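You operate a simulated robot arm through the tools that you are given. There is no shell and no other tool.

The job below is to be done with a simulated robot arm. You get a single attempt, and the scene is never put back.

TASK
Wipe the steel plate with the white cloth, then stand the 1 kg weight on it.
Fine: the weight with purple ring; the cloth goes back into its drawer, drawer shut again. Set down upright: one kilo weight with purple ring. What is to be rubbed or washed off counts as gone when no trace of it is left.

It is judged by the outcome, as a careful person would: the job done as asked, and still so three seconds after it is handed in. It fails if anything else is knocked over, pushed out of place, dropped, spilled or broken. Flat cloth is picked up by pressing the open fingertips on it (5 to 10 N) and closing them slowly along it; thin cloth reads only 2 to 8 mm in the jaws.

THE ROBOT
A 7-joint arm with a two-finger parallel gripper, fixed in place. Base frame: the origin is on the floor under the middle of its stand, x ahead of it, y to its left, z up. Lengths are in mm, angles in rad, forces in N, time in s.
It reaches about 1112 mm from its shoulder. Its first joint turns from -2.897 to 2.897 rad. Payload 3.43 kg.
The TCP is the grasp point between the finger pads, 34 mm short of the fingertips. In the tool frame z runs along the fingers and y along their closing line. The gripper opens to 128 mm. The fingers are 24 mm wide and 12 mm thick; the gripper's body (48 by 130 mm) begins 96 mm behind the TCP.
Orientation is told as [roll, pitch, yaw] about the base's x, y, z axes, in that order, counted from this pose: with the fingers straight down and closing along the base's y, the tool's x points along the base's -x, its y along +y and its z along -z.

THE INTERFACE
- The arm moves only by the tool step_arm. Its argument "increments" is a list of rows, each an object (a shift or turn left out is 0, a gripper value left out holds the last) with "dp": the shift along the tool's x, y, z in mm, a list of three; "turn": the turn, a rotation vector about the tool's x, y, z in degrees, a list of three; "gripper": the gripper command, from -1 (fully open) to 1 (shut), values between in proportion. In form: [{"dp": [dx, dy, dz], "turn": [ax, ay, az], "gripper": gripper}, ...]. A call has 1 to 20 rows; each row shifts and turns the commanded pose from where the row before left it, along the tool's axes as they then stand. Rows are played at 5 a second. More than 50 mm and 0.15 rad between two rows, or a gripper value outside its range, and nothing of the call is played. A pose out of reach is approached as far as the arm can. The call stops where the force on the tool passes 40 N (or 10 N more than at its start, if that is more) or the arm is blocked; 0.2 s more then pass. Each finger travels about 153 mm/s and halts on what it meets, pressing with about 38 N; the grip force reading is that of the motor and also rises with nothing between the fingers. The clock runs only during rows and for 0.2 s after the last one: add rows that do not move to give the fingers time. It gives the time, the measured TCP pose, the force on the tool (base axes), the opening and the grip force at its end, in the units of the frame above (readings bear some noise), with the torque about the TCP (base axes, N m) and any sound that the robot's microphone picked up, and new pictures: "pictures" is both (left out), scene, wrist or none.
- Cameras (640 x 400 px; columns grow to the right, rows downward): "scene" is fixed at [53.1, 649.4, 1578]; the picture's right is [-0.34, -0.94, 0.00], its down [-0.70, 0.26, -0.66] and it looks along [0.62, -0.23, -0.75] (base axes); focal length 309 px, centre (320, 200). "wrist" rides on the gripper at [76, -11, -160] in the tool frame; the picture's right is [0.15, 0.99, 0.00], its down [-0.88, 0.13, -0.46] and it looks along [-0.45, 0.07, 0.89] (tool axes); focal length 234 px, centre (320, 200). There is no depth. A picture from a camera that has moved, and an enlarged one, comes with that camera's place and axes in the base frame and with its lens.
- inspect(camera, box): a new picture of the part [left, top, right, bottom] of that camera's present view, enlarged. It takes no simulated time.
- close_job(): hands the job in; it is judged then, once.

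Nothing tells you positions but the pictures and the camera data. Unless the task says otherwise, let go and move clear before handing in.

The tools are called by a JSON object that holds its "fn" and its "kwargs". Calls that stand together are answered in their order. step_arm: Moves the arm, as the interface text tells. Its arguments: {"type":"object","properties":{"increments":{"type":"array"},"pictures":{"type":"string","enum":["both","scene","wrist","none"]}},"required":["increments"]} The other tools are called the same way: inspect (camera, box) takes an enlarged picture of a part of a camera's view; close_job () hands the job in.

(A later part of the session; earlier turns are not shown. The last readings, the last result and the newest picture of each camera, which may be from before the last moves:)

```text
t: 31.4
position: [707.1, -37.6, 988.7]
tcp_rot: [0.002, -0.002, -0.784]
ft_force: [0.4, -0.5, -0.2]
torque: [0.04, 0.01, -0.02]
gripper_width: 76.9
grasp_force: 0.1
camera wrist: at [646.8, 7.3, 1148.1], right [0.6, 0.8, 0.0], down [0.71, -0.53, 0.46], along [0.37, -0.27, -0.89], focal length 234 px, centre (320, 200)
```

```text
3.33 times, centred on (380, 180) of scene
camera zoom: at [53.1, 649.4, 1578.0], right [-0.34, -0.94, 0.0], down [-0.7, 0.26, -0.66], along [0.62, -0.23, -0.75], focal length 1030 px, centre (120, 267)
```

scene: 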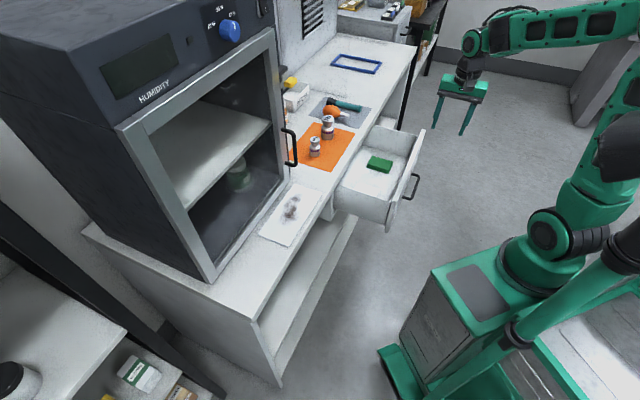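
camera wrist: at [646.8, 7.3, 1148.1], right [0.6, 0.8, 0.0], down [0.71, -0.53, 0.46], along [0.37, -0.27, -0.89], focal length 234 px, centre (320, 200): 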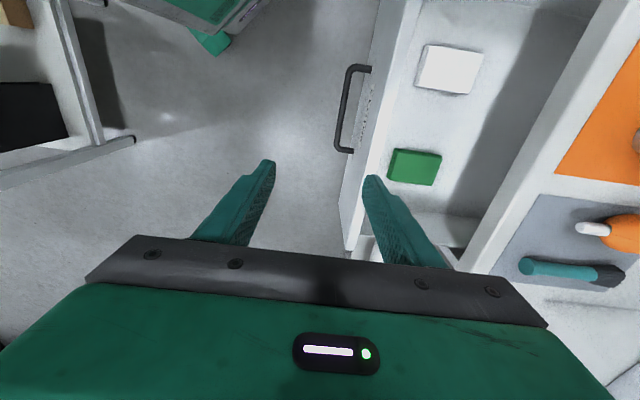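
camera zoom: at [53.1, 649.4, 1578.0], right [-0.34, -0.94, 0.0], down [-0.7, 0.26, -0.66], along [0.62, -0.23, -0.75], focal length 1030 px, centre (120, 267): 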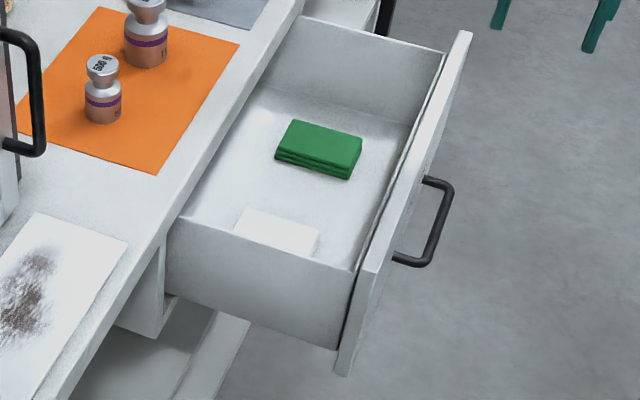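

The white folded cloth is about 89×59 mm, centred near (769, 191) with its top at z≈700. It lies just in front of the counter edge. I'll turn the tool so the fingers close along the counter direction, move above it, and look again.

{"fn": "step_arm", "kwargs": {"increments": [{"turn": [0, 0, -8.2]}, {"turn": [0, 0, -8.2]}, {"turn": [0, 0, -8.2]}, {"turn": [0, 0, -8.2]}, {"turn": [0, 0, -8.2]}, {"turn": [0, 0, -8.2]}, {"turn": [0, 0, -8.2]}, {"turn": [0, 0, -8.2]}, {"turn": [0, 0, -8.2]}, {"turn": [0, 0, -8.2]}, {"turn": [0, 0, -8]}, {"dp": [-30, 39, 0]}, {"dp": [-30, 39, 0]}, {"dp": [-30, 39, 0]}, {"dp": [-30, 0, 0]}, {"dp": [0, 0, 0]}], "pictures": "both"}}

```text
t: 34.8
position: [710.1, 129.0, 991.2]
tcp_rot: [-0.002, -0.004, 0.785]
ft_force: [-0.4, -0.6, -0.7]
torque: [-0.02, -0.02, 0.02]
gripper_width: 76.6
grasp_force: 0.2
camera wrist: at [664.6, 67.8, 1149.4], right [-0.8, 0.6, 0.0], down [0.53, 0.71, 0.46], along [0.28, 0.37, -0.89], focal length 234 px, centre (320, 200)
```

scene: 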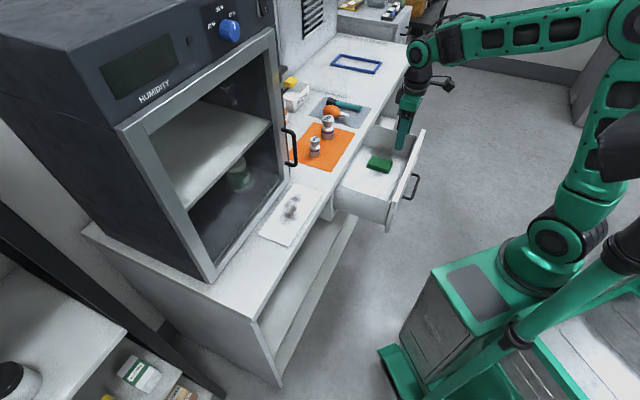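
wrist: 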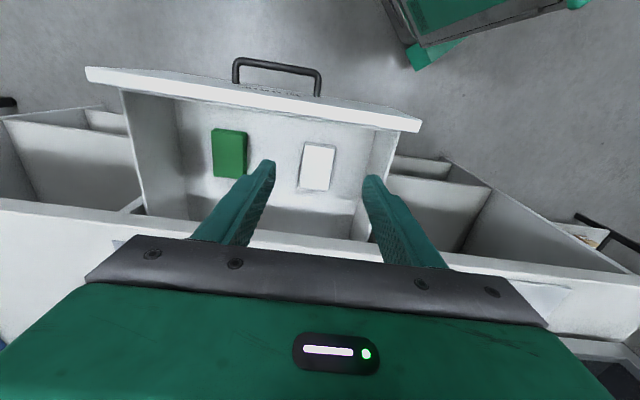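

{"fn": "inspect", "kwargs": {"camera": "wrist", "box": [190, 60, 430, 260]}}

```text
2.00 times, centred on (310, 160) of wrist
camera zoom: at [664.6, 67.8, 1149.4], right [-0.8, 0.6, 0.0], down [0.53, 0.71, 0.46], along [0.28, 0.37, -0.89], focal length 468 px, centre (340, 280)
```

zoom: 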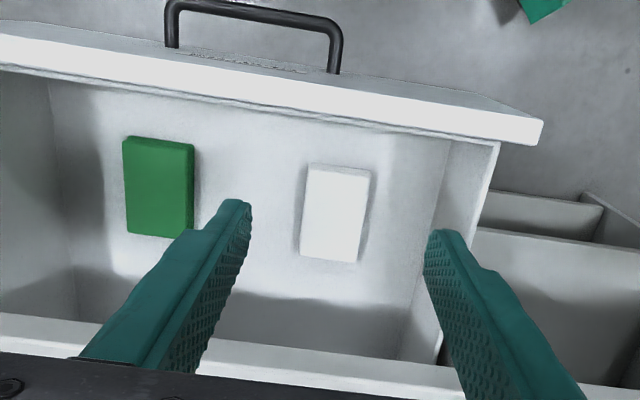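

The cloth position is confirmed at about (766, 190). I'll move above it, narrow the fingers to about 36 mm, and descend to just above it.

{"fn": "step_arm", "kwargs": {"increments": [{"dp": [-37.5, 1, 0], "gripper": 0.4375}, {"dp": [-37.5, 1, 0]}, {"dp": [0, 0, 45]}, {"dp": [0, 0, 45]}, {"dp": [0, 0, 45]}, {"dp": [0, 0, 45]}, {"dp": [0, 0, 40]}, {"dp": [0, 0, 0]}], "pictures": "both"}}

{"fn": "inspect", "kwargs": {"camera": "wrist", "box": [220, 60, 420, 260]}}

{"fn": "inspect", "kwargs": {"camera": "scene", "box": [310, 90, 450, 220]}}

```text
t: 36.6
position: [762.1, 183.7, 770.0]
tcp_rot: [-0.004, -0.003, 0.785]
ft_force: [0.1, -0.3, 0.1]
torque: [-0.01, 0.0, 0.02]
gripper_width: 36.0
grasp_force: 0.0
camera wrist: at [717.6, 122.4, 928.8], right [-0.8, 0.6, 0.0], down [0.53, 0.71, 0.46], along [0.28, 0.37, -0.89], focal length 234 px, centre (320, 200)
```

scene: 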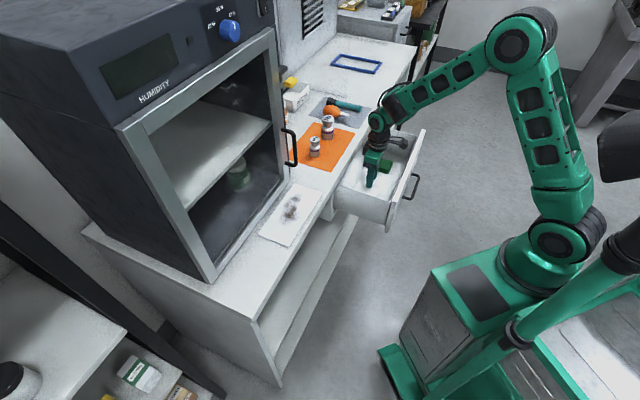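
wrist: 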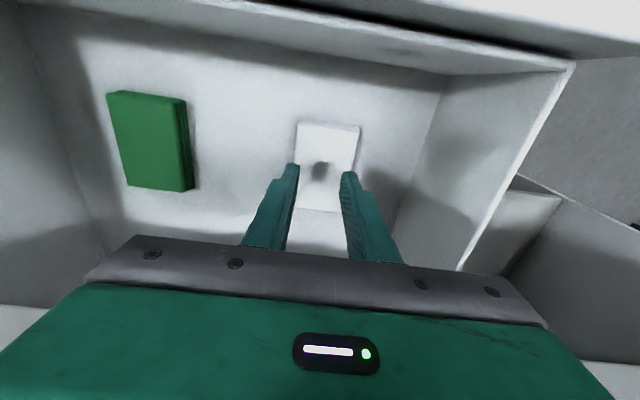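

```text
2.00 times, centred on (320, 160) of wrist
camera zoom: at [717.6, 122.4, 928.8], right [-0.8, 0.6, 0.0], down [0.53, 0.71, 0.46], along [0.28, 0.37, -0.89], focal length 468 px, centre (320, 280)
```

zoom: 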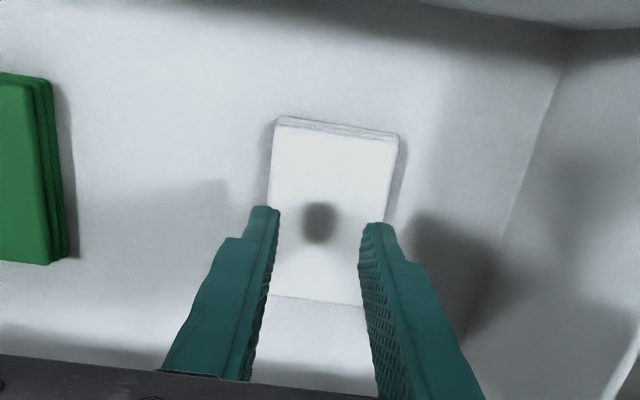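

```text
3.08 times, centred on (380, 155) of scene
camera zoom: at [53.1, 649.4, 1578.0], right [-0.34, -0.94, 0.0], down [-0.7, 0.26, -0.66], along [0.62, -0.23, -0.75], focal length 951 px, centre (135, 338)
```

zoom: 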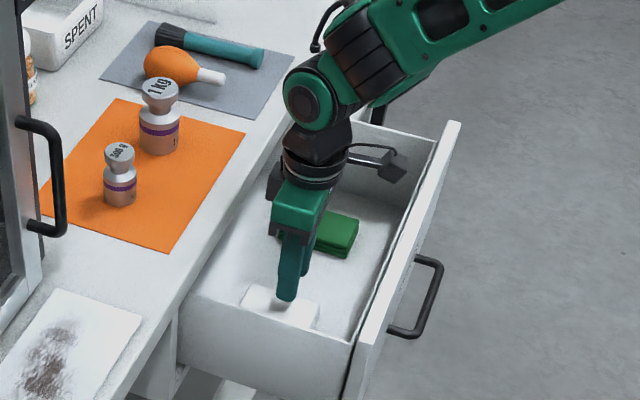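

Centred over the cloth to within a few mm. I'll descend slowly to feel contact.

{"fn": "step_arm", "kwargs": {"increments": [{"dp": [0, 4, 10]}, {"dp": [0, 0, 8]}, {"dp": [0, 0, 4]}, {"dp": [0, 0, 0]}], "pictures": "none"}}

{"fn": "step_arm", "kwargs": {"increments": [{"dp": [0, 0, 3]}, {"dp": [0, 0, 3]}, {"dp": [0, 0, 0]}], "pictures": "wrist"}}

```text
t: 37.6
position: [760.1, 186.8, 747.9]
tcp_rot: [-0.002, -0.004, 0.784]
ft_force: [1.0, 0.4, -0.8]
torque: [0.0, 0.01, 0.0]
gripper_width: 36.2
grasp_force: 0.0
```

```text
t: 38.4
position: [761.3, 185.9, 742.4]
tcp_rot: [-0.002, -0.004, 0.787]
ft_force: [0.9, -0.5, 0.1]
torque: [-0.01, -0.01, 0.02]
gripper_width: 35.7
grasp_force: 0.1
camera wrist: at [714.8, 124.9, 900.7], right [-0.8, 0.6, 0.0], down [0.53, 0.71, 0.46], along [0.28, 0.37, -0.89], focal length 234 px, centre (320, 200)
```

wrist: 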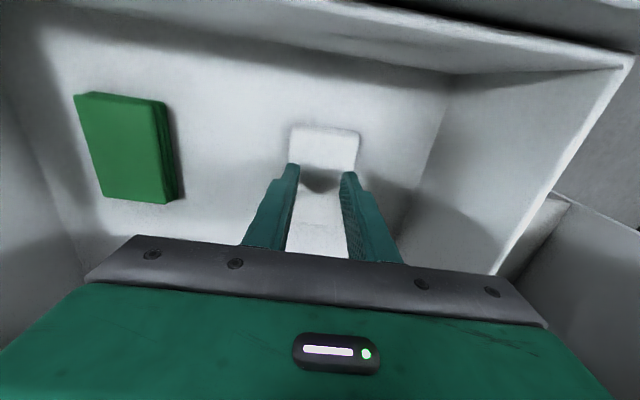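

Not touching yet; I'll continue downward in small steps.

{"fn": "step_arm", "kwargs": {"increments": [{"dp": [0, 0, 3]}, {"dp": [0, 0, 3]}, {"dp": [0, 0, 0]}], "pictures": "none"}}

{"fn": "step_arm", "kwargs": {"increments": [{"dp": [0, 0, 2]}, {"dp": [0, 0, 2]}, {"dp": [0, 0, 0]}], "pictures": "none"}}

{"fn": "step_arm", "kwargs": {"increments": [{"dp": [0, 0, 2]}, {"dp": [0, 0, 0]}], "pictures": "wrist"}}

```text
t: 39.2
position: [760.4, 185.3, 736.5]
tcp_rot: [-0.001, -0.004, 0.785]
ft_force: [-0.1, -0.1, 0.5]
torque: [-0.03, 0.02, -0.02]
gripper_width: 36.1
grasp_force: 0.1
```

```text
t: 40.0
position: [760.7, 185.7, 732.5]
tcp_rot: [-0.002, -0.004, 0.784]
ft_force: [0.8, -0.8, -0.2]
torque: [0.0, -0.02, 0.01]
gripper_width: 36.0
grasp_force: 0.1
```

```text
t: 40.6
position: [760.4, 186.1, 729.2]
tcp_rot: [-0.002, -0.003, 0.787]
ft_force: [0.2, 0.3, -0.6]
torque: [0.01, 0.02, 0.02]
gripper_width: 36.0
grasp_force: 0.1
camera wrist: at [714.8, 124.1, 888.8], right [-0.8, 0.6, 0.0], down [0.53, 0.71, 0.46], along [0.28, 0.37, -0.89], focal length 234 px, centre (320, 200)
```

wrist: 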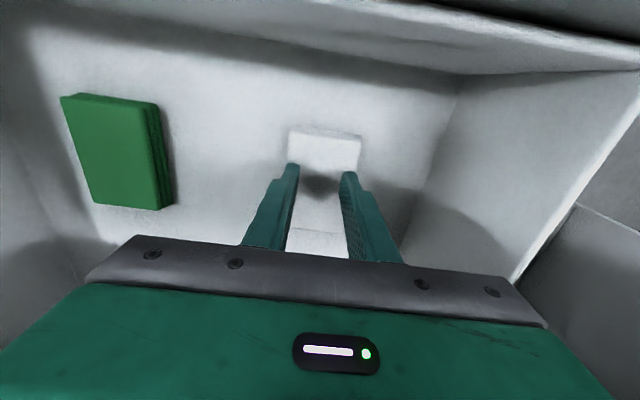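

{"fn": "step_arm", "kwargs": {"increments": [{"dp": [0, 0, 2]}, {"dp": [0, 0, 2]}, {"dp": [0, 0, 0]}], "pictures": "none"}}

{"fn": "step_arm", "kwargs": {"increments": [{"dp": [0, 0, 2]}, {"dp": [0, 0, 2]}, {"dp": [0, 0, 0]}], "pictures": "none"}}

{"fn": "step_arm", "kwargs": {"increments": [{"dp": [0, 0, 2]}, {"dp": [0, 0, 0]}], "pictures": "wrist"}}

```text
t: 41.4
position: [759.7, 185.5, 726.1]
tcp_rot: [-0.004, -0.006, 0.787]
ft_force: [0.5, 0.3, 14.7]
torque: [0.02, 0.08, -0.05]
gripper_width: 35.9
grasp_force: 0.0
```

```text
t: 41.9
position: [752.1, 186.9, 733.7]
tcp_rot: [-0.012, -0.017, 0.787]
ft_force: [0.9, -0.5, -1.3]
torque: [0.01, 0.06, -0.02]
gripper_width: 36.2
grasp_force: 0.1
stopped in row 2: the force on the tool passed its limit at 44 N (the readings are from after the stop); the commanded pose is now the measured one
```

```text
t: 42.5
position: [751.7, 187.7, 732.8]
tcp_rot: [-0.012, -0.019, 0.787]
ft_force: [0.6, -0.1, 0.1]
torque: [0.01, -0.02, -0.01]
gripper_width: 35.9
grasp_force: 0.0
camera wrist: at [704.7, 125.3, 890.7], right [-0.8, 0.6, -0.02], down [0.52, 0.71, 0.47], along [0.29, 0.37, -0.88], focal length 234 px, centre (320, 200)
```

wrist: 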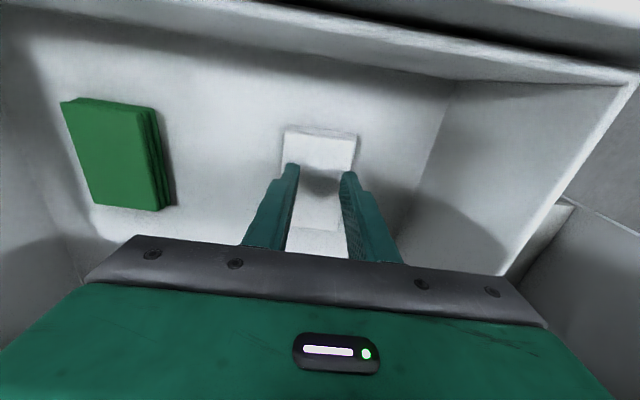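

Contact with the cloth is at TCP z≈727, and the force stop made the arm recoil a little. I'll re-centre, correct the small tilt, and press more gently, one step at a time.

{"fn": "step_arm", "kwargs": {"increments": [{"dp": [-4, -6, 0], "turn": [-1.26, 0.28, 0]}, {"dp": [0, 0, 3.5]}, {"dp": [0, 0, 0]}], "pictures": "wrist"}}

```text
t: 43.3
position: [760.1, 186.0, 729.3]
tcp_rot: [0.008, -0.011, 0.784]
ft_force: [-0.1, 0.1, 0.1]
torque: [0.04, 0.01, -0.03]
gripper_width: 36.0
grasp_force: 0.1
camera wrist: at [715.0, 122.0, 887.4], right [-0.8, 0.6, 0.01], down [0.53, 0.71, 0.47], along [0.27, 0.38, -0.88], focal length 234 px, centre (320, 200)
```

wrist: 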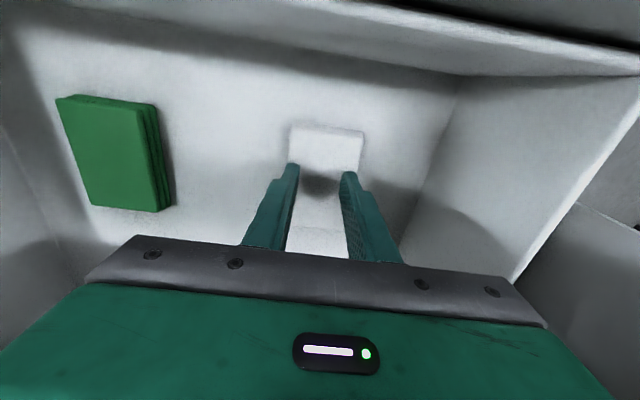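

{"fn": "step_arm", "kwargs": {"increments": [{"turn": [0.46, 0.63, 0]}, {"dp": [0, 0, 1.5]}, {"dp": [0, 0, 0]}, {"dp": [0, 0, 0]}], "pictures": "none"}}

```text
t: 44.3
position: [759.8, 184.8, 727.5]
tcp_rot: [0.003, -0.001, 0.785]
ft_force: [-0.6, 0.1, 0.6]
torque: [0.0, 0.01, -0.02]
gripper_width: 36.2
grasp_force: 0.1
```

{"fn": "step_arm", "kwargs": {"increments": [{"dp": [0, 0, 1.2]}, {"dp": [0, 0, 0]}], "pictures": "none"}}

```text
t: 44.9
position: [759.4, 186.6, 727.5]
tcp_rot: [-0.001, -0.001, 0.787]
ft_force: [-0.2, -0.8, 5.5]
torque: [-0.02, 0.02, 0.02]
gripper_width: 36.1
grasp_force: 0.1
```

Pressing with 5.5 N. I'll add a touch and close the fingers slowly along the cloth.

{"fn": "step_arm", "kwargs": {"increments": [{"dp": [0, 0, 0.3], "gripper": 0.46}, {"gripper": 0.5}, {"gripper": 0.54}, {"gripper": 0.58}, {"gripper": 0.62}, {"gripper": 0.66}, {"gripper": 0.7}, {"gripper": 0.74}, {"gripper": 0.78}, {"gripper": 0.82}, {"gripper": 0.86}, {"gripper": 0.9}, {"gripper": 0.94}, {"gripper": 0.98}, {"gripper": 1.0}, {"dp": [0, 0, 0]}, {"dp": [0, 0, 0]}], "pictures": "wrist"}}

```text
t: 48.5
position: [759.7, 185.7, 726.7]
tcp_rot: [0.0, -0.001, 0.787]
ft_force: [-0.6, 1.2, 13.6]
torque: [0.01, 0.01, 0.02]
gripper_width: 0.1
grasp_force: 33.4
camera wrist: at [714.9, 124.0, 885.8], right [-0.8, 0.6, 0.0], down [0.53, 0.71, 0.46], along [0.27, 0.37, -0.89], focal length 234 px, centre (320, 200)
```

wrist: 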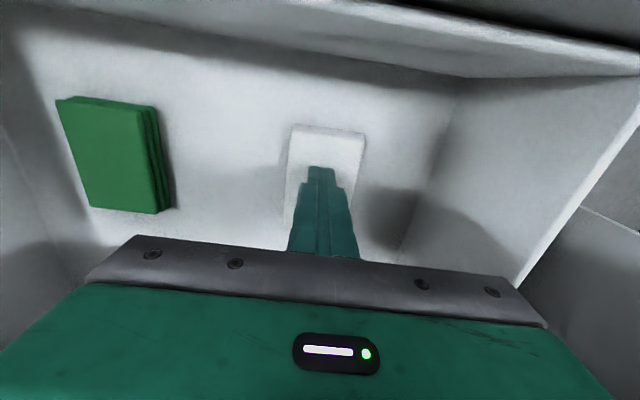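

The jaws closed on nothing (0.1 mm): the cloth is a folded pad about 58 mm wide, and the tips only slid over it. I'll open wider, straddle the pad's sides and grip it there, keeping part of it below the fingertips for wiping.

{"fn": "step_arm", "kwargs": {"increments": [{"dp": [0, 0, -4]}, {"dp": [0, 0, -8]}, {"dp": [-5, 1, 0], "gripper": -0.28}, {"dp": [0, 0, 0]}, {"dp": [0, 0, 0]}, {"dp": [0, 0, 0]}], "pictures": "wrist"}}

{"fn": "inspect", "kwargs": {"camera": "wrist", "box": [220, 90, 440, 260]}}

{"fn": "inspect", "kwargs": {"camera": "scene", "box": [330, 110, 430, 230]}}

```text
t: 49.9
position: [762.5, 189.8, 737.3]
tcp_rot: [0.004, -0.001, 0.788]
ft_force: [-0.4, -0.3, 0.1]
torque: [0.01, 0.01, -0.01]
gripper_width: 82.1
grasp_force: 0.0
camera wrist: at [717.8, 127.9, 897.6], right [-0.8, 0.6, 0.0], down [0.53, 0.71, 0.46], along [0.27, 0.37, -0.89], focal length 234 px, centre (320, 200)
```

wrist: 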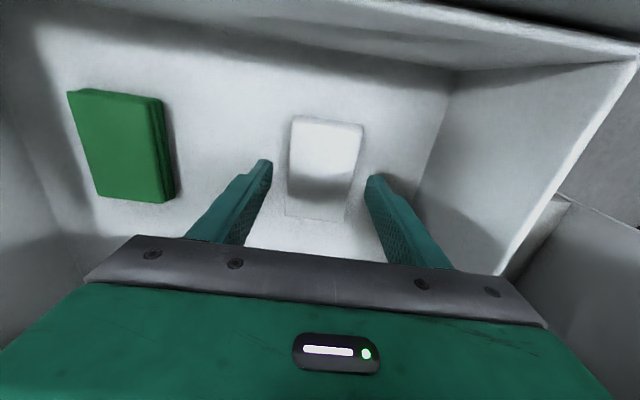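

```text
2.35 times, centred on (330, 175) of wrist
camera zoom: at [717.8, 127.9, 897.6], right [-0.8, 0.6, 0.0], down [0.53, 0.71, 0.46], along [0.27, 0.37, -0.89], focal length 551 px, centre (296, 259)
```

zoom: 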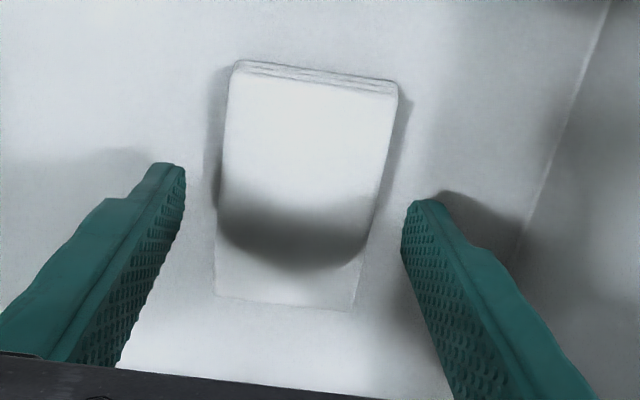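

```text
3.33 times, centred on (380, 170) of scene
camera zoom: at [53.1, 649.4, 1578.0], right [-0.34, -0.94, 0.0], down [-0.7, 0.26, -0.66], along [0.62, -0.23, -0.75], focal length 1030 px, centre (120, 300)
```

zoom: 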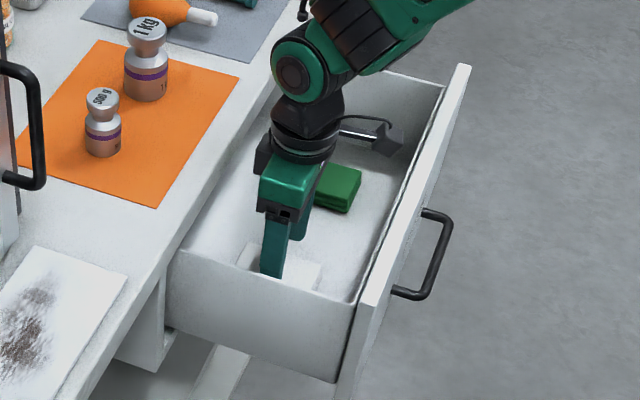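

The open fingers straddle the pad well. I'll lower the tips about 10 mm below the pad's top surface.

{"fn": "step_arm", "kwargs": {"increments": [{"dp": [0, 0, 8]}, {"dp": [0, 0, 6]}, {"dp": [0, 0, 3]}, {"dp": [0, 0, 2]}, {"dp": [0, 0, 0]}], "pictures": "wrist"}}

```text
t: 51.1
position: [763.8, 188.8, 718.4]
tcp_rot: [0.001, -0.001, 0.786]
ft_force: [0.3, -0.6, -0.5]
torque: [-0.01, 0.0, -0.04]
gripper_width: 82.1
grasp_force: 0.1
camera wrist: at [718.1, 127.8, 878.4], right [-0.8, 0.6, 0.0], down [0.53, 0.71, 0.46], along [0.27, 0.37, -0.89], focal length 234 px, centre (320, 200)
```

wrist: 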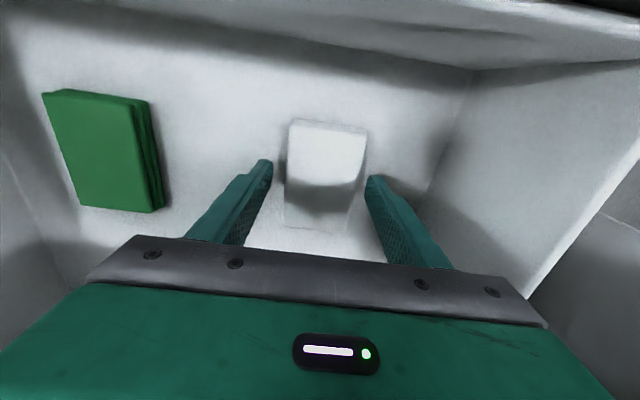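

Tips are about 9 mm below the pad top with no contact. Closing slowly on the sides now.

{"fn": "step_arm", "kwargs": {"increments": [{"gripper": -0.15}, {"gripper": -0.05}, {"gripper": 0.03}, {"gripper": 0.1}, {"gripper": 0.16}, {"gripper": 0.22}, {"dp": [0, 0, 0]}, {"dp": [0, 0, 0]}], "pictures": "wrist"}}

```text
t: 52.9
position: [762.7, 189.4, 719.8]
tcp_rot: [0.0, -0.003, 0.785]
ft_force: [0.2, -0.1, 0.8]
torque: [0.01, -0.02, -0.01]
gripper_width: 63.7
grasp_force: 38.4
camera wrist: at [718.1, 127.8, 878.5], right [-0.8, 0.6, 0.0], down [0.53, 0.71, 0.46], along [0.27, 0.37, -0.89], focal length 234 px, centre (320, 200)
```

wrist: 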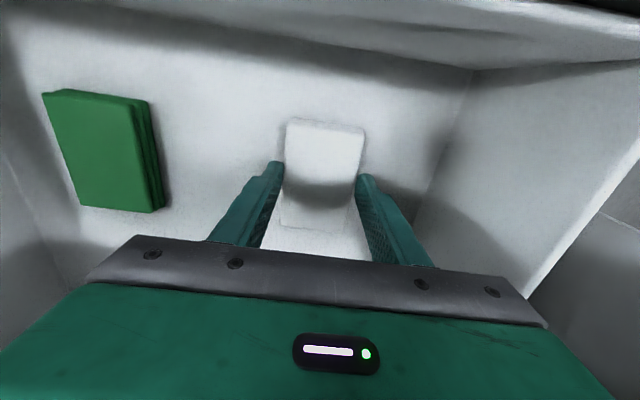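

The jaws stopped at 63.7 mm with full grip force, so the pad is held. I'll lift it a little and check.

{"fn": "step_arm", "kwargs": {"increments": [{"gripper": 0.5}, {"dp": [0, 0, -5]}, {"dp": [0, 0, -10]}, {"dp": [0, 0, -15]}, {"dp": [0, 0, 0]}], "pictures": "both"}}

{"fn": "inspect", "kwargs": {"camera": "scene", "box": [330, 110, 430, 230]}}

```text
t: 54.1
position: [762.2, 189.3, 751.3]
tcp_rot: [-0.001, -0.002, 0.786]
ft_force: [-0.1, 0.3, -1.0]
torque: [0.04, 0.02, -0.02]
gripper_width: 63.7
grasp_force: 37.7
camera wrist: at [717.6, 128.3, 909.1], right [-0.8, 0.6, 0.0], down [0.53, 0.71, 0.46], along [0.27, 0.37, -0.89], focal length 234 px, centre (320, 200)
```

scene: 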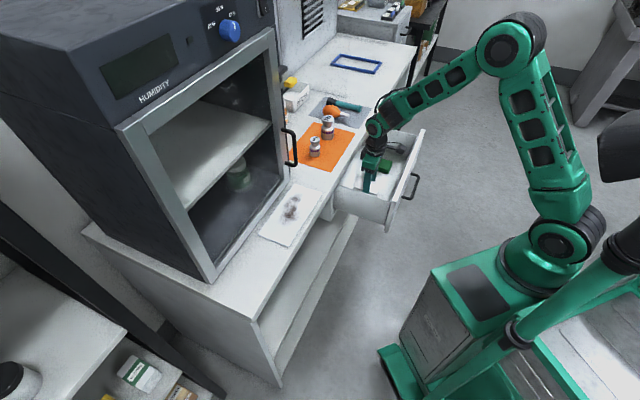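
wrist: 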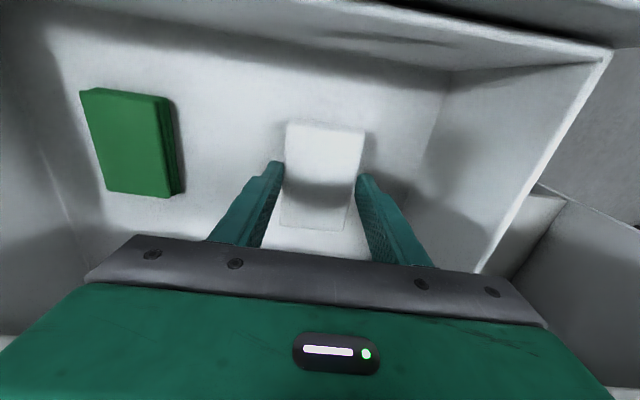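

```text
3.33 times, centred on (380, 170) of scene
camera zoom: at [53.1, 649.4, 1578.0], right [-0.34, -0.94, 0.0], down [-0.7, 0.26, -0.66], along [0.62, -0.23, -0.75], focal length 1030 px, centre (120, 300)
```

zoom: 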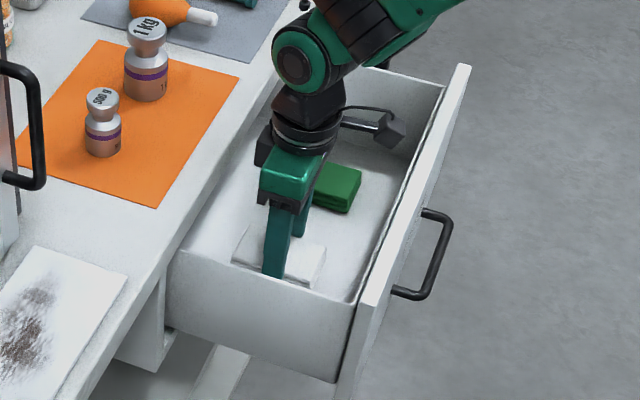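

The pad is held and lifted. I'll back it slightly away from the counter edge, raise it clear, and carry it over to the plate along the front of the counter.

{"fn": "step_arm", "kwargs": {"increments": [{"dp": [15, 0, -10]}, {"dp": [5, 0, -30]}, {"dp": [0, 0, -45]}, {"dp": [0, 0, -45]}, {"dp": [0, 0, -45]}, {"dp": [0, 0, -45]}, {"dp": [0, 0, -29]}, {"dp": [0, 45, 0]}, {"dp": [0, 45, 0]}, {"dp": [0, 45, 0]}, {"dp": [0, 45, 0]}, {"dp": [0, 45, 0]}, {"dp": [0, 45, 0]}, {"dp": [0, 45, 0]}, {"dp": [0, 25, 0]}, {"dp": [0, 0, 0]}], "pictures": "both"}}

{"fn": "inspect", "kwargs": {"camera": "scene", "box": [200, 90, 400, 260]}}

```text
t: 57.5
position: [507.2, 414.0, 999.1]
tcp_rot: [0.002, -0.002, 0.785]
ft_force: [-0.4, -0.1, 0.3]
torque: [0.0, 0.0, 0.01]
gripper_width: 63.4
grasp_force: 37.9
camera wrist: at [462.4, 354.0, 1157.8], right [-0.8, 0.6, 0.0], down [0.53, 0.71, 0.46], along [0.27, 0.37, -0.89], focal length 234 px, centre (320, 200)
```

scene: 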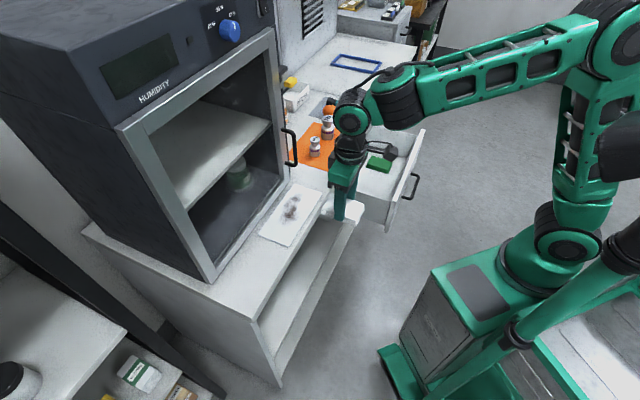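
wrist: 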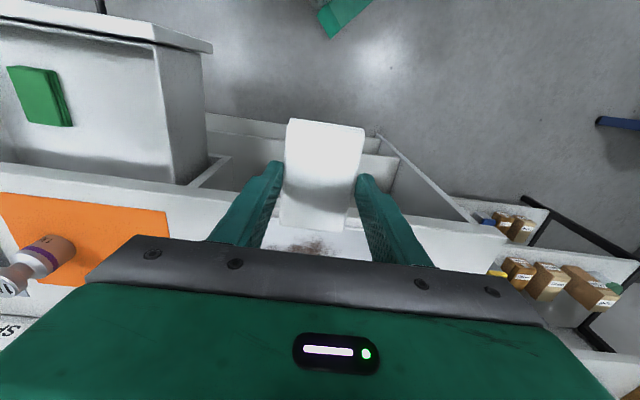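

```text
2.35 times, centred on (300, 175) of scene
camera zoom: at [53.1, 649.4, 1578.0], right [-0.34, -0.94, 0.0], down [-0.7, 0.26, -0.66], along [0.62, -0.23, -0.75], focal length 727 px, centre (367, 259)
```

zoom: 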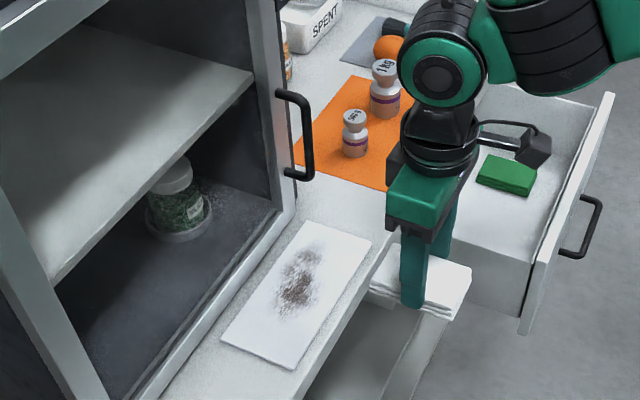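

The pad is firmly held with its layers below the fingertips. I'll move in over the plate and check clearance to the cabinet and its handle.

{"fn": "step_arm", "kwargs": {"increments": [{"dp": [-40, 0, 0]}, {"dp": [-40, 0, 0]}, {"dp": [-40, 0, 0]}, {"dp": [-34, 0, 0]}, {"dp": [0, 0, 25]}, {"dp": [0, 0, 20]}, {"dp": [0, 0, 0]}], "pictures": "both"}}

{"fn": "inspect", "kwargs": {"camera": "scene", "box": [200, 90, 400, 260]}}

{"fn": "inspect", "kwargs": {"camera": "wrist", "box": [160, 60, 480, 270]}}

```text
t: 59.1
position: [617.0, 524.4, 954.0]
tcp_rot: [0.003, -0.001, 0.783]
ft_force: [-0.8, -0.5, -0.5]
torque: [-0.01, -0.03, 0.01]
gripper_width: 63.7
grasp_force: 37.8
camera wrist: at [572.3, 462.6, 1113.4], right [-0.8, 0.6, 0.0], down [0.53, 0.71, 0.46], along [0.27, 0.37, -0.89], focal length 234 px, centre (320, 200)
```

scene: 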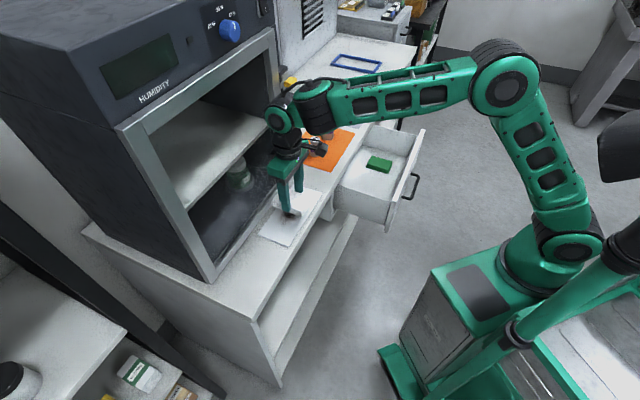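
wrist: 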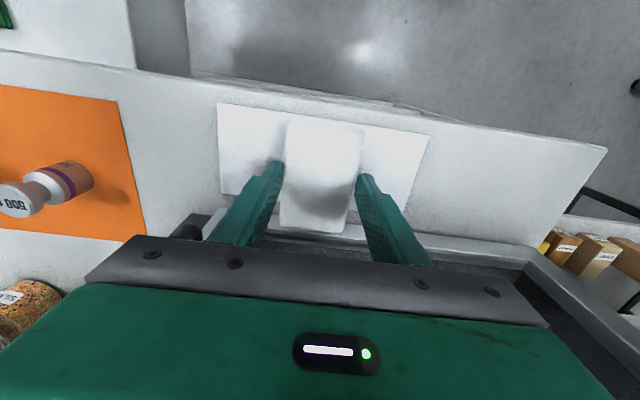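

```text
2.35 times, centred on (300, 175) of scene
camera zoom: at [53.1, 649.4, 1578.0], right [-0.34, -0.94, 0.0], down [-0.7, 0.26, -0.66], along [0.62, -0.23, -0.75], focal length 727 px, centre (367, 259)
```

zoom: 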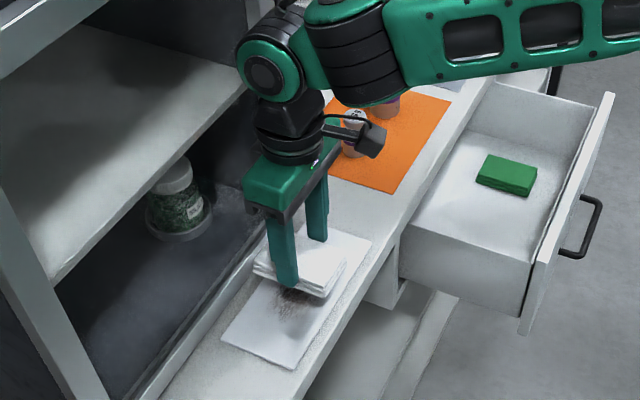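

```text
1.90 times, centred on (320, 165) of wrist
camera zoom: at [572.3, 462.6, 1113.4], right [-0.8, 0.6, 0.0], down [0.53, 0.71, 0.46], along [0.27, 0.37, -0.89], focal length 446 px, centre (320, 267)
```

zoom: 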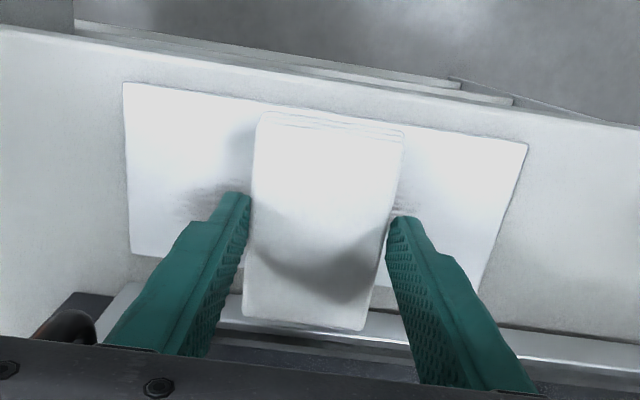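

The pad spans the plate's width almost exactly. I'll descend gently until it touches the plate.

{"fn": "step_arm", "kwargs": {"increments": [{"dp": [0, 0, 12]}, {"dp": [0, 0, 10]}, {"dp": [0, 0, 4]}, {"dp": [0, 0, 0]}], "pictures": "none"}}

```text
t: 60.1
position: [615.9, 524.0, 928.4]
tcp_rot: [0.001, -0.002, 0.786]
ft_force: [0.0, -0.6, 0.2]
torque: [-0.01, 0.01, -0.03]
gripper_width: 63.7
grasp_force: 38.4
```

{"fn": "step_arm", "kwargs": {"increments": [{"dp": [0, 0, 2]}, {"dp": [0, 0, 2]}, {"dp": [0, 0, 0]}], "pictures": "none"}}

```text
t: 60.9
position: [618.1, 525.6, 923.5]
tcp_rot: [0.0, -0.003, 0.786]
ft_force: [-0.7, 0.0, -0.6]
torque: [-0.04, 0.0, 0.01]
gripper_width: 63.5
grasp_force: 37.8
```

{"fn": "step_arm", "kwargs": {"increments": [{"dp": [0, 0, 2]}, {"dp": [0, 0, 1]}, {"dp": [0, 0, 0]}], "pictures": "scene"}}

{"fn": "inspect", "kwargs": {"camera": "scene", "box": [240, 150, 340, 250]}}

```text
t: 61.7
position: [615.9, 524.7, 920.8]
tcp_rot: [0.003, -0.004, 0.787]
ft_force: [-0.5, 0.5, -0.3]
torque: [0.04, -0.01, -0.02]
gripper_width: 63.3
grasp_force: 38.2
```

scene: 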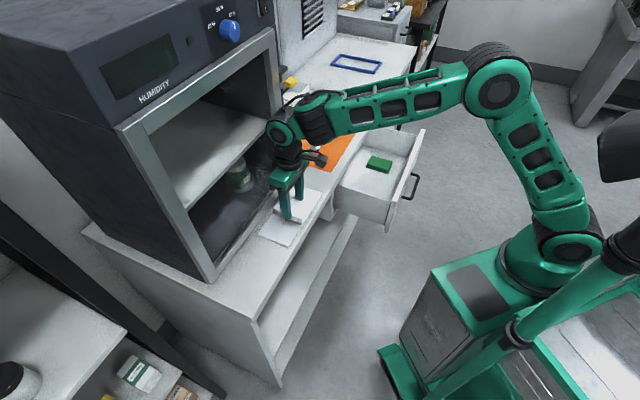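

```text
4.00 times, centred on (290, 200) of scene
camera zoom: at [53.1, 649.4, 1578.0], right [-0.34, -0.94, 0.0], down [-0.7, 0.26, -0.66], along [0.62, -0.23, -0.75], focal length 1236 px, centre (440, 200)
```

zoom: 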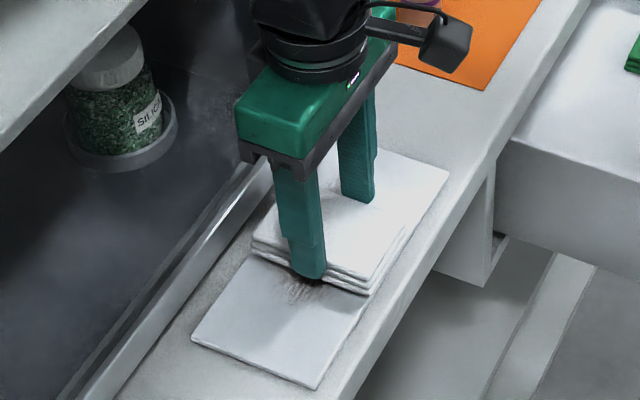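

{"fn": "step_arm", "kwargs": {"increments": [{"dp": [0, 0, 1.5]}, {"dp": [0, 0, 1.5]}, {"dp": [0, 0, 0]}], "pictures": "none"}}

```text
t: 62.5
position: [616.7, 524.9, 919.0]
tcp_rot: [0.001, -0.003, 0.787]
ft_force: [0.3, 0.7, 0.1]
torque: [0.0, 0.0, 0.01]
gripper_width: 63.6
grasp_force: 38.4
```

{"fn": "step_arm", "kwargs": {"increments": [{"dp": [0, 0, 1]}, {"dp": [0, 0, 0]}, {"dp": [0, 0, 0]}], "pictures": "none"}}

```text
t: 63.3
position: [616.6, 525.2, 916.4]
tcp_rot: [0.003, -0.003, 0.787]
ft_force: [0.1, 0.3, -1.7]
torque: [-0.01, -0.01, 0.0]
gripper_width: 63.6
grasp_force: 37.5
```

{"fn": "step_arm", "kwargs": {"increments": [{"dp": [0, 0, 1]}, {"dp": [0, 0, 1]}, {"dp": [0, 0, 0]}], "pictures": "none"}}

```text
t: 64.1
position: [616.7, 525.0, 915.4]
tcp_rot: [0.002, -0.002, 0.787]
ft_force: [0.2, -0.6, 4.1]
torque: [-0.06, -0.07, -0.04]
gripper_width: 63.5
grasp_force: 37.9
```

Contact at about 4 N. I'll add a little pressure and stroke left along the plate and back.

{"fn": "step_arm", "kwargs": {"increments": [{"dp": [0, 0, 0.4]}, {"dp": [0, 8, 0]}, {"dp": [0, 10, 0]}, {"dp": [0, 10, 0]}, {"dp": [0, 10, 0]}, {"dp": [0, 10, 0]}, {"dp": [0, 10, 0]}, {"dp": [0, 10, 0]}, {"dp": [0, 0, 0]}], "pictures": "scene"}}

{"fn": "inspect", "kwargs": {"camera": "scene", "box": [230, 140, 350, 260]}}

```text
t: 66.1
position: [568.7, 573.5, 914.9]
tcp_rot: [0.003, -0.002, 0.788]
ft_force: [2.7, -3.0, 13.6]
torque: [-0.13, -0.18, -0.04]
gripper_width: 63.6
grasp_force: 37.5
```

scene: 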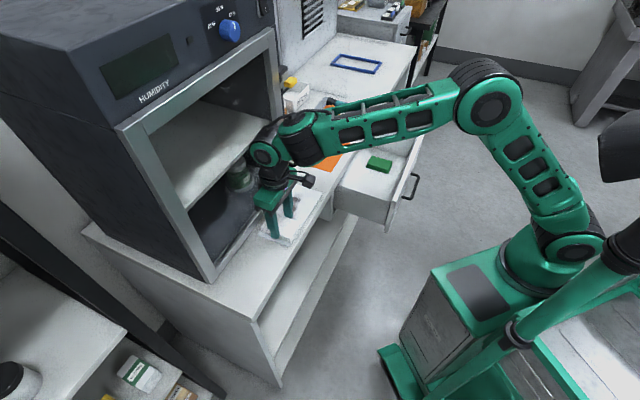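

```text
3.33 times, centred on (290, 200) of scene
camera zoom: at [53.1, 649.4, 1578.0], right [-0.34, -0.94, 0.0], down [-0.7, 0.26, -0.66], along [0.62, -0.23, -0.75], focal length 1030 px, centre (420, 200)
```

zoom: 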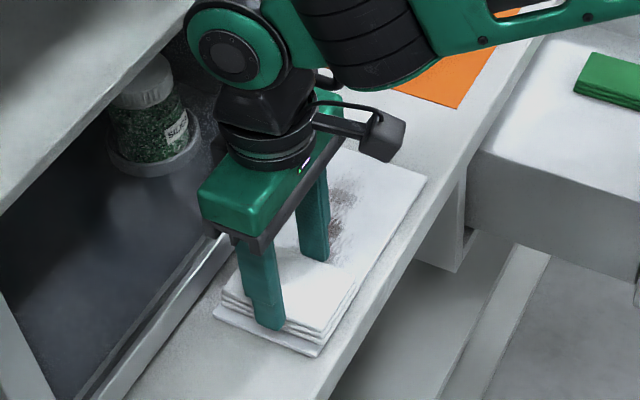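

The stroke works without moving the plate. I'll stroke back to the right, stopping midway to view the result and the handle clearance.

{"fn": "step_arm", "kwargs": {"increments": [{"dp": [0, -10, 0]}, {"dp": [0, -10, 0]}, {"dp": [0, -10, 0]}, {"dp": [0, -10, 0]}, {"dp": [0, -10, 0]}, {"dp": [0, -10, 0]}, {"dp": [1, -10, 0]}, {"dp": [2, -10, 0]}, {"dp": [2, -8, 0]}, {"dp": [0, 0, 0]}], "pictures": "both"}}

{"fn": "inspect", "kwargs": {"camera": "scene", "box": [230, 110, 350, 260]}}

{"fn": "inspect", "kwargs": {"camera": "wrist", "box": [100, 60, 480, 270]}}

```text
t: 68.3
position: [627.7, 506.8, 916.0]
tcp_rot: [0.0, -0.002, 0.785]
ft_force: [-2.4, 2.6, 12.9]
torque: [0.11, 0.04, 0.08]
gripper_width: 63.8
grasp_force: 38.4
camera wrist: at [582.5, 445.0, 1074.0], right [-0.8, 0.6, 0.0], down [0.53, 0.71, 0.46], along [0.27, 0.37, -0.89], focal length 234 px, centre (320, 200)
```

scene: 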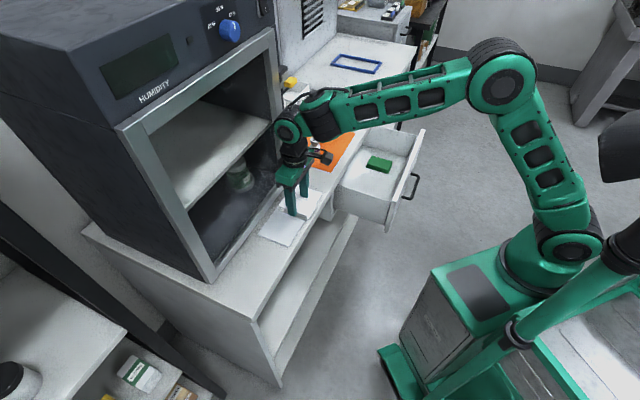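
wrist: 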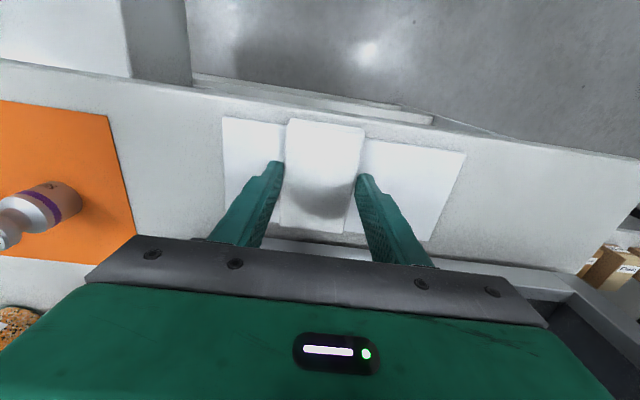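

```text
2.67 times, centred on (290, 185) of scene
camera zoom: at [53.1, 649.4, 1578.0], right [-0.34, -0.94, 0.0], down [-0.7, 0.26, -0.66], along [0.62, -0.23, -0.75], focal length 824 px, centre (400, 240)
```

zoom: 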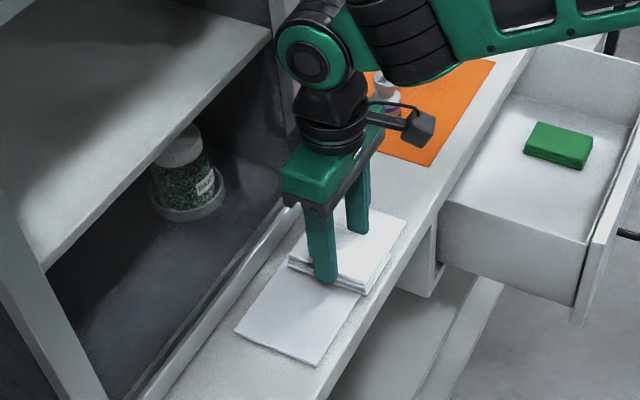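

```text
1.68 times, centred on (290, 165) of wrist
camera zoom: at [582.5, 445.0, 1074.0], right [-0.8, 0.6, 0.0], down [0.53, 0.71, 0.46], along [0.27, 0.37, -0.89], focal length 394 px, centre (370, 259)
```

zoom: 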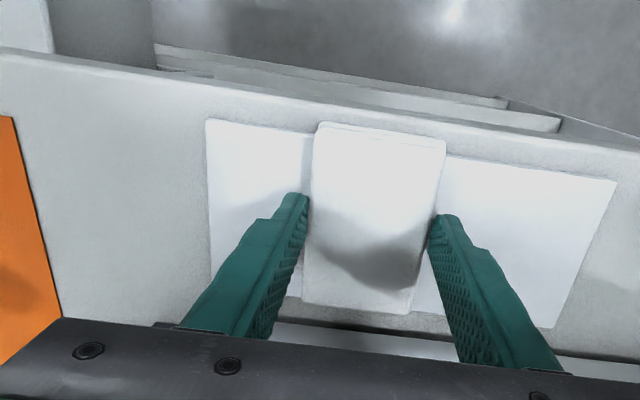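

The left part of the plate looks clean. I'll continue the stroke to the right end of the stain, keeping clear of the cabinet handle.

{"fn": "step_arm", "kwargs": {"increments": [{"dp": [0, -8, 0]}, {"dp": [0, -8, 0]}, {"dp": [0, -8, 0]}, {"dp": [0, -8, 0]}, {"dp": [0, 0, 0]}], "pictures": "both"}}

{"fn": "inspect", "kwargs": {"camera": "scene", "box": [230, 110, 350, 260]}}

{"fn": "inspect", "kwargs": {"camera": "wrist", "box": [100, 60, 480, 270]}}

```text
t: 69.5
position: [649.4, 484.4, 915.3]
tcp_rot: [0.0, -0.003, 0.785]
ft_force: [-2.0, 2.1, 10.8]
torque: [0.05, 0.07, 0.09]
gripper_width: 63.6
grasp_force: 38.2
camera wrist: at [605.2, 422.5, 1073.9], right [-0.8, 0.6, 0.0], down [0.53, 0.71, 0.46], along [0.27, 0.37, -0.89], focal length 234 px, centre (320, 200)
```

scene: 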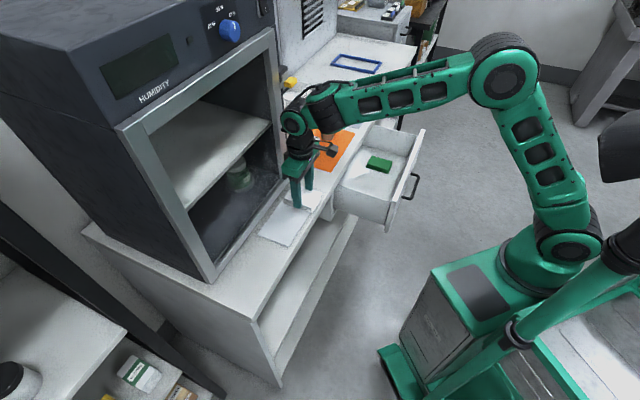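
wrist: 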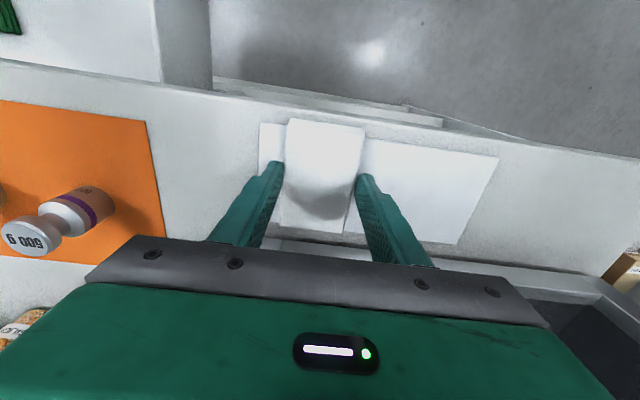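

```text
2.67 times, centred on (290, 185) of scene
camera zoom: at [53.1, 649.4, 1578.0], right [-0.34, -0.94, 0.0], down [-0.7, 0.26, -0.66], along [0.62, -0.23, -0.75], focal length 824 px, centre (400, 240)
```

zoom: 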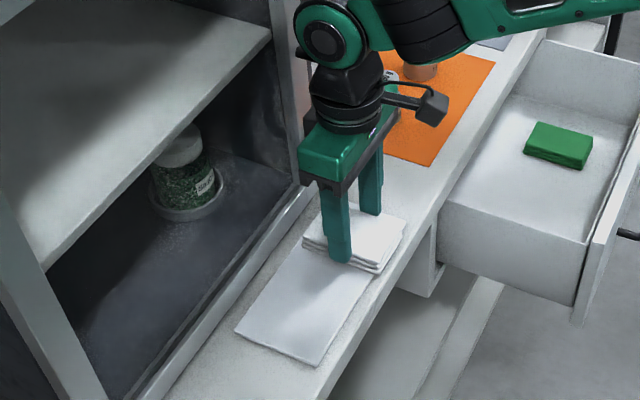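

```text
1.68 times, centred on (290, 165) of wrist
camera zoom: at [605.2, 422.5, 1073.9], right [-0.8, 0.6, 0.0], down [0.53, 0.71, 0.46], along [0.27, 0.37, -0.89], focal length 394 px, centre (370, 259)
```

zoom: 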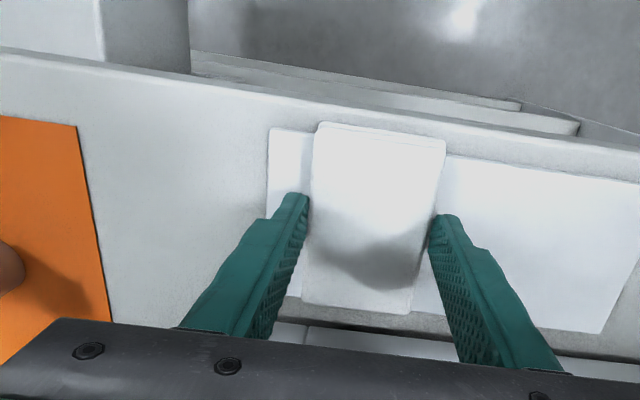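

It looks clean so far. I'll make another full stroke left at a slightly deeper offset, then lift to inspect.

{"fn": "step_arm", "kwargs": {"increments": [{"dp": [0, 9, 0]}, {"dp": [-2, 10, 0]}, {"dp": [-2, 10, 0]}, {"dp": [-2, 10, 0]}, {"dp": [-1, 10, 0]}, {"dp": [0, 10, 0]}, {"dp": [0, 10, 0]}, {"dp": [0, 10, 0]}, {"dp": [0, 10, 0]}, {"dp": [0, 10, 0]}, {"dp": [0, 10, 0]}, {"dp": [0, 10, 0]}, {"dp": [0, 0, 0]}, {"dp": [0, 0, -10]}, {"dp": [0, 0, -30]}, {"dp": [0, 0, -30]}, {"dp": [0, 0, 0]}], "pictures": "both"}}

{"fn": "inspect", "kwargs": {"camera": "scene", "box": [230, 150, 350, 260]}}

{"fn": "inspect", "kwargs": {"camera": "wrist", "box": [100, 60, 480, 270]}}

```text
t: 73.1
position: [569.4, 573.0, 985.1]
tcp_rot: [0.003, -0.002, 0.784]
ft_force: [0.1, 0.2, -0.1]
torque: [-0.01, 0.0, -0.02]
gripper_width: 63.9
grasp_force: 38.4
camera wrist: at [525.6, 511.3, 1144.5], right [-0.8, 0.6, 0.0], down [0.53, 0.71, 0.46], along [0.27, 0.37, -0.89], focal length 234 px, centre (320, 200)
```

scene: 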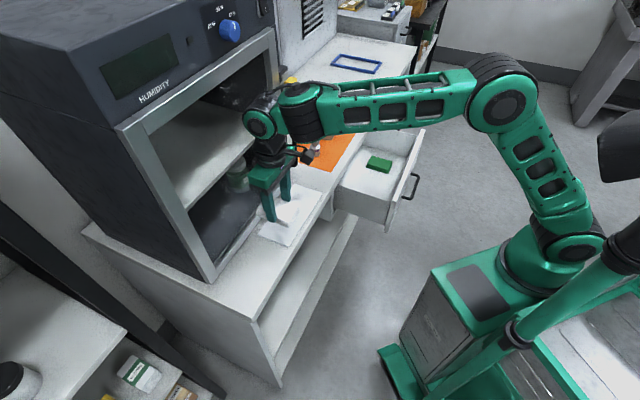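
wrist: 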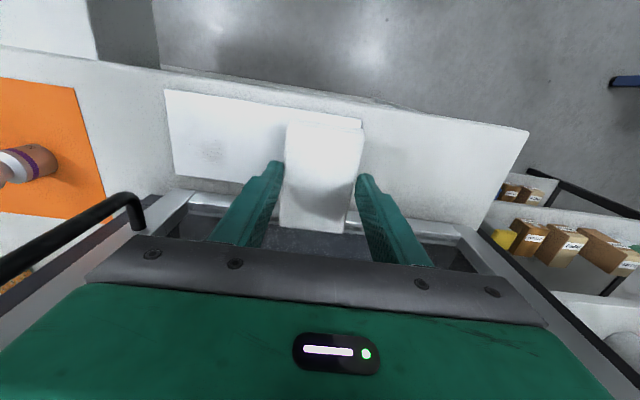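

```text
3.64 times, centred on (290, 205) of scene
camera zoom: at [53.1, 649.4, 1578.0], right [-0.34, -0.94, 0.0], down [-0.7, 0.26, -0.66], along [0.62, -0.23, -0.75], focal length 1124 px, centre (429, 182)
```

zoom: 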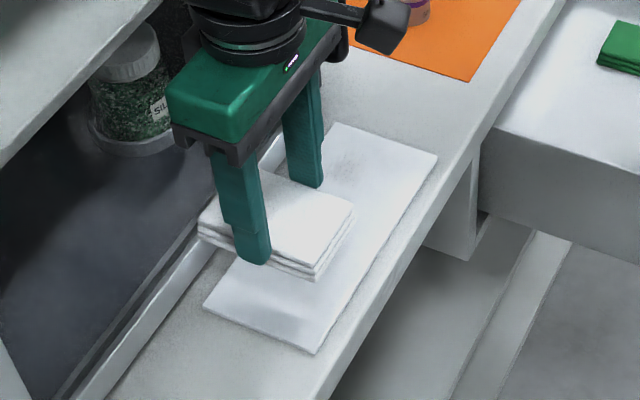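

```text
1.68 times, centred on (290, 165) of wrist
camera zoom: at [525.6, 511.3, 1144.5], right [-0.8, 0.6, 0.0], down [0.53, 0.71, 0.46], along [0.27, 0.37, -0.89], focal length 394 px, centre (370, 259)
```

zoom: 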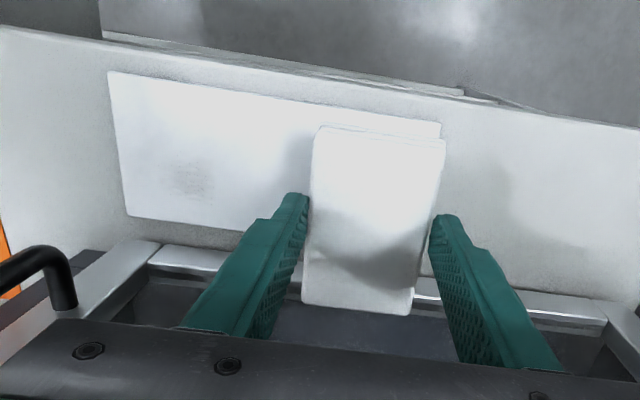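

Only a faint trace remains near the plate's right side (about e1 −123). I'll go back down there and give it several more strokes.

{"fn": "step_arm", "kwargs": {"increments": [{"dp": [2, -40, 0]}, {"dp": [2, -43, 0]}, {"dp": [0, 0, 35]}, {"dp": [0, 0, 25]}, {"dp": [0, 0, 7]}, {"dp": [0, 0, 0]}], "pictures": "none"}}

```text
t: 74.5
position: [626.5, 511.2, 917.9]
tcp_rot: [0.002, -0.002, 0.786]
ft_force: [-0.6, 0.0, 0.1]
torque: [0.0, 0.0, -0.03]
gripper_width: 63.5
grasp_force: 37.7
```

{"fn": "step_arm", "kwargs": {"increments": [{"dp": [0, 0, 2]}, {"dp": [0, 0, 1]}, {"dp": [0, 0, 0]}], "pictures": "none"}}

```text
t: 75.3
position: [627.3, 511.3, 915.6]
tcp_rot: [0.001, -0.001, 0.786]
ft_force: [1.6, -1.1, -0.1]
torque: [-0.02, 0.0, 0.01]
gripper_width: 63.5
grasp_force: 38.1
```

{"fn": "step_arm", "kwargs": {"increments": [{"dp": [0, 0, 1]}, {"dp": [0, 0, 0.7]}, {"dp": [0, 0, 0]}], "pictures": "none"}}

```text
t: 76.1
position: [626.8, 512.5, 914.5]
tcp_rot: [0.002, -0.002, 0.788]
ft_force: [-1.0, -2.1, 18.9]
torque: [-0.28, 0.13, 0.01]
gripper_width: 63.3
grasp_force: 38.0
```

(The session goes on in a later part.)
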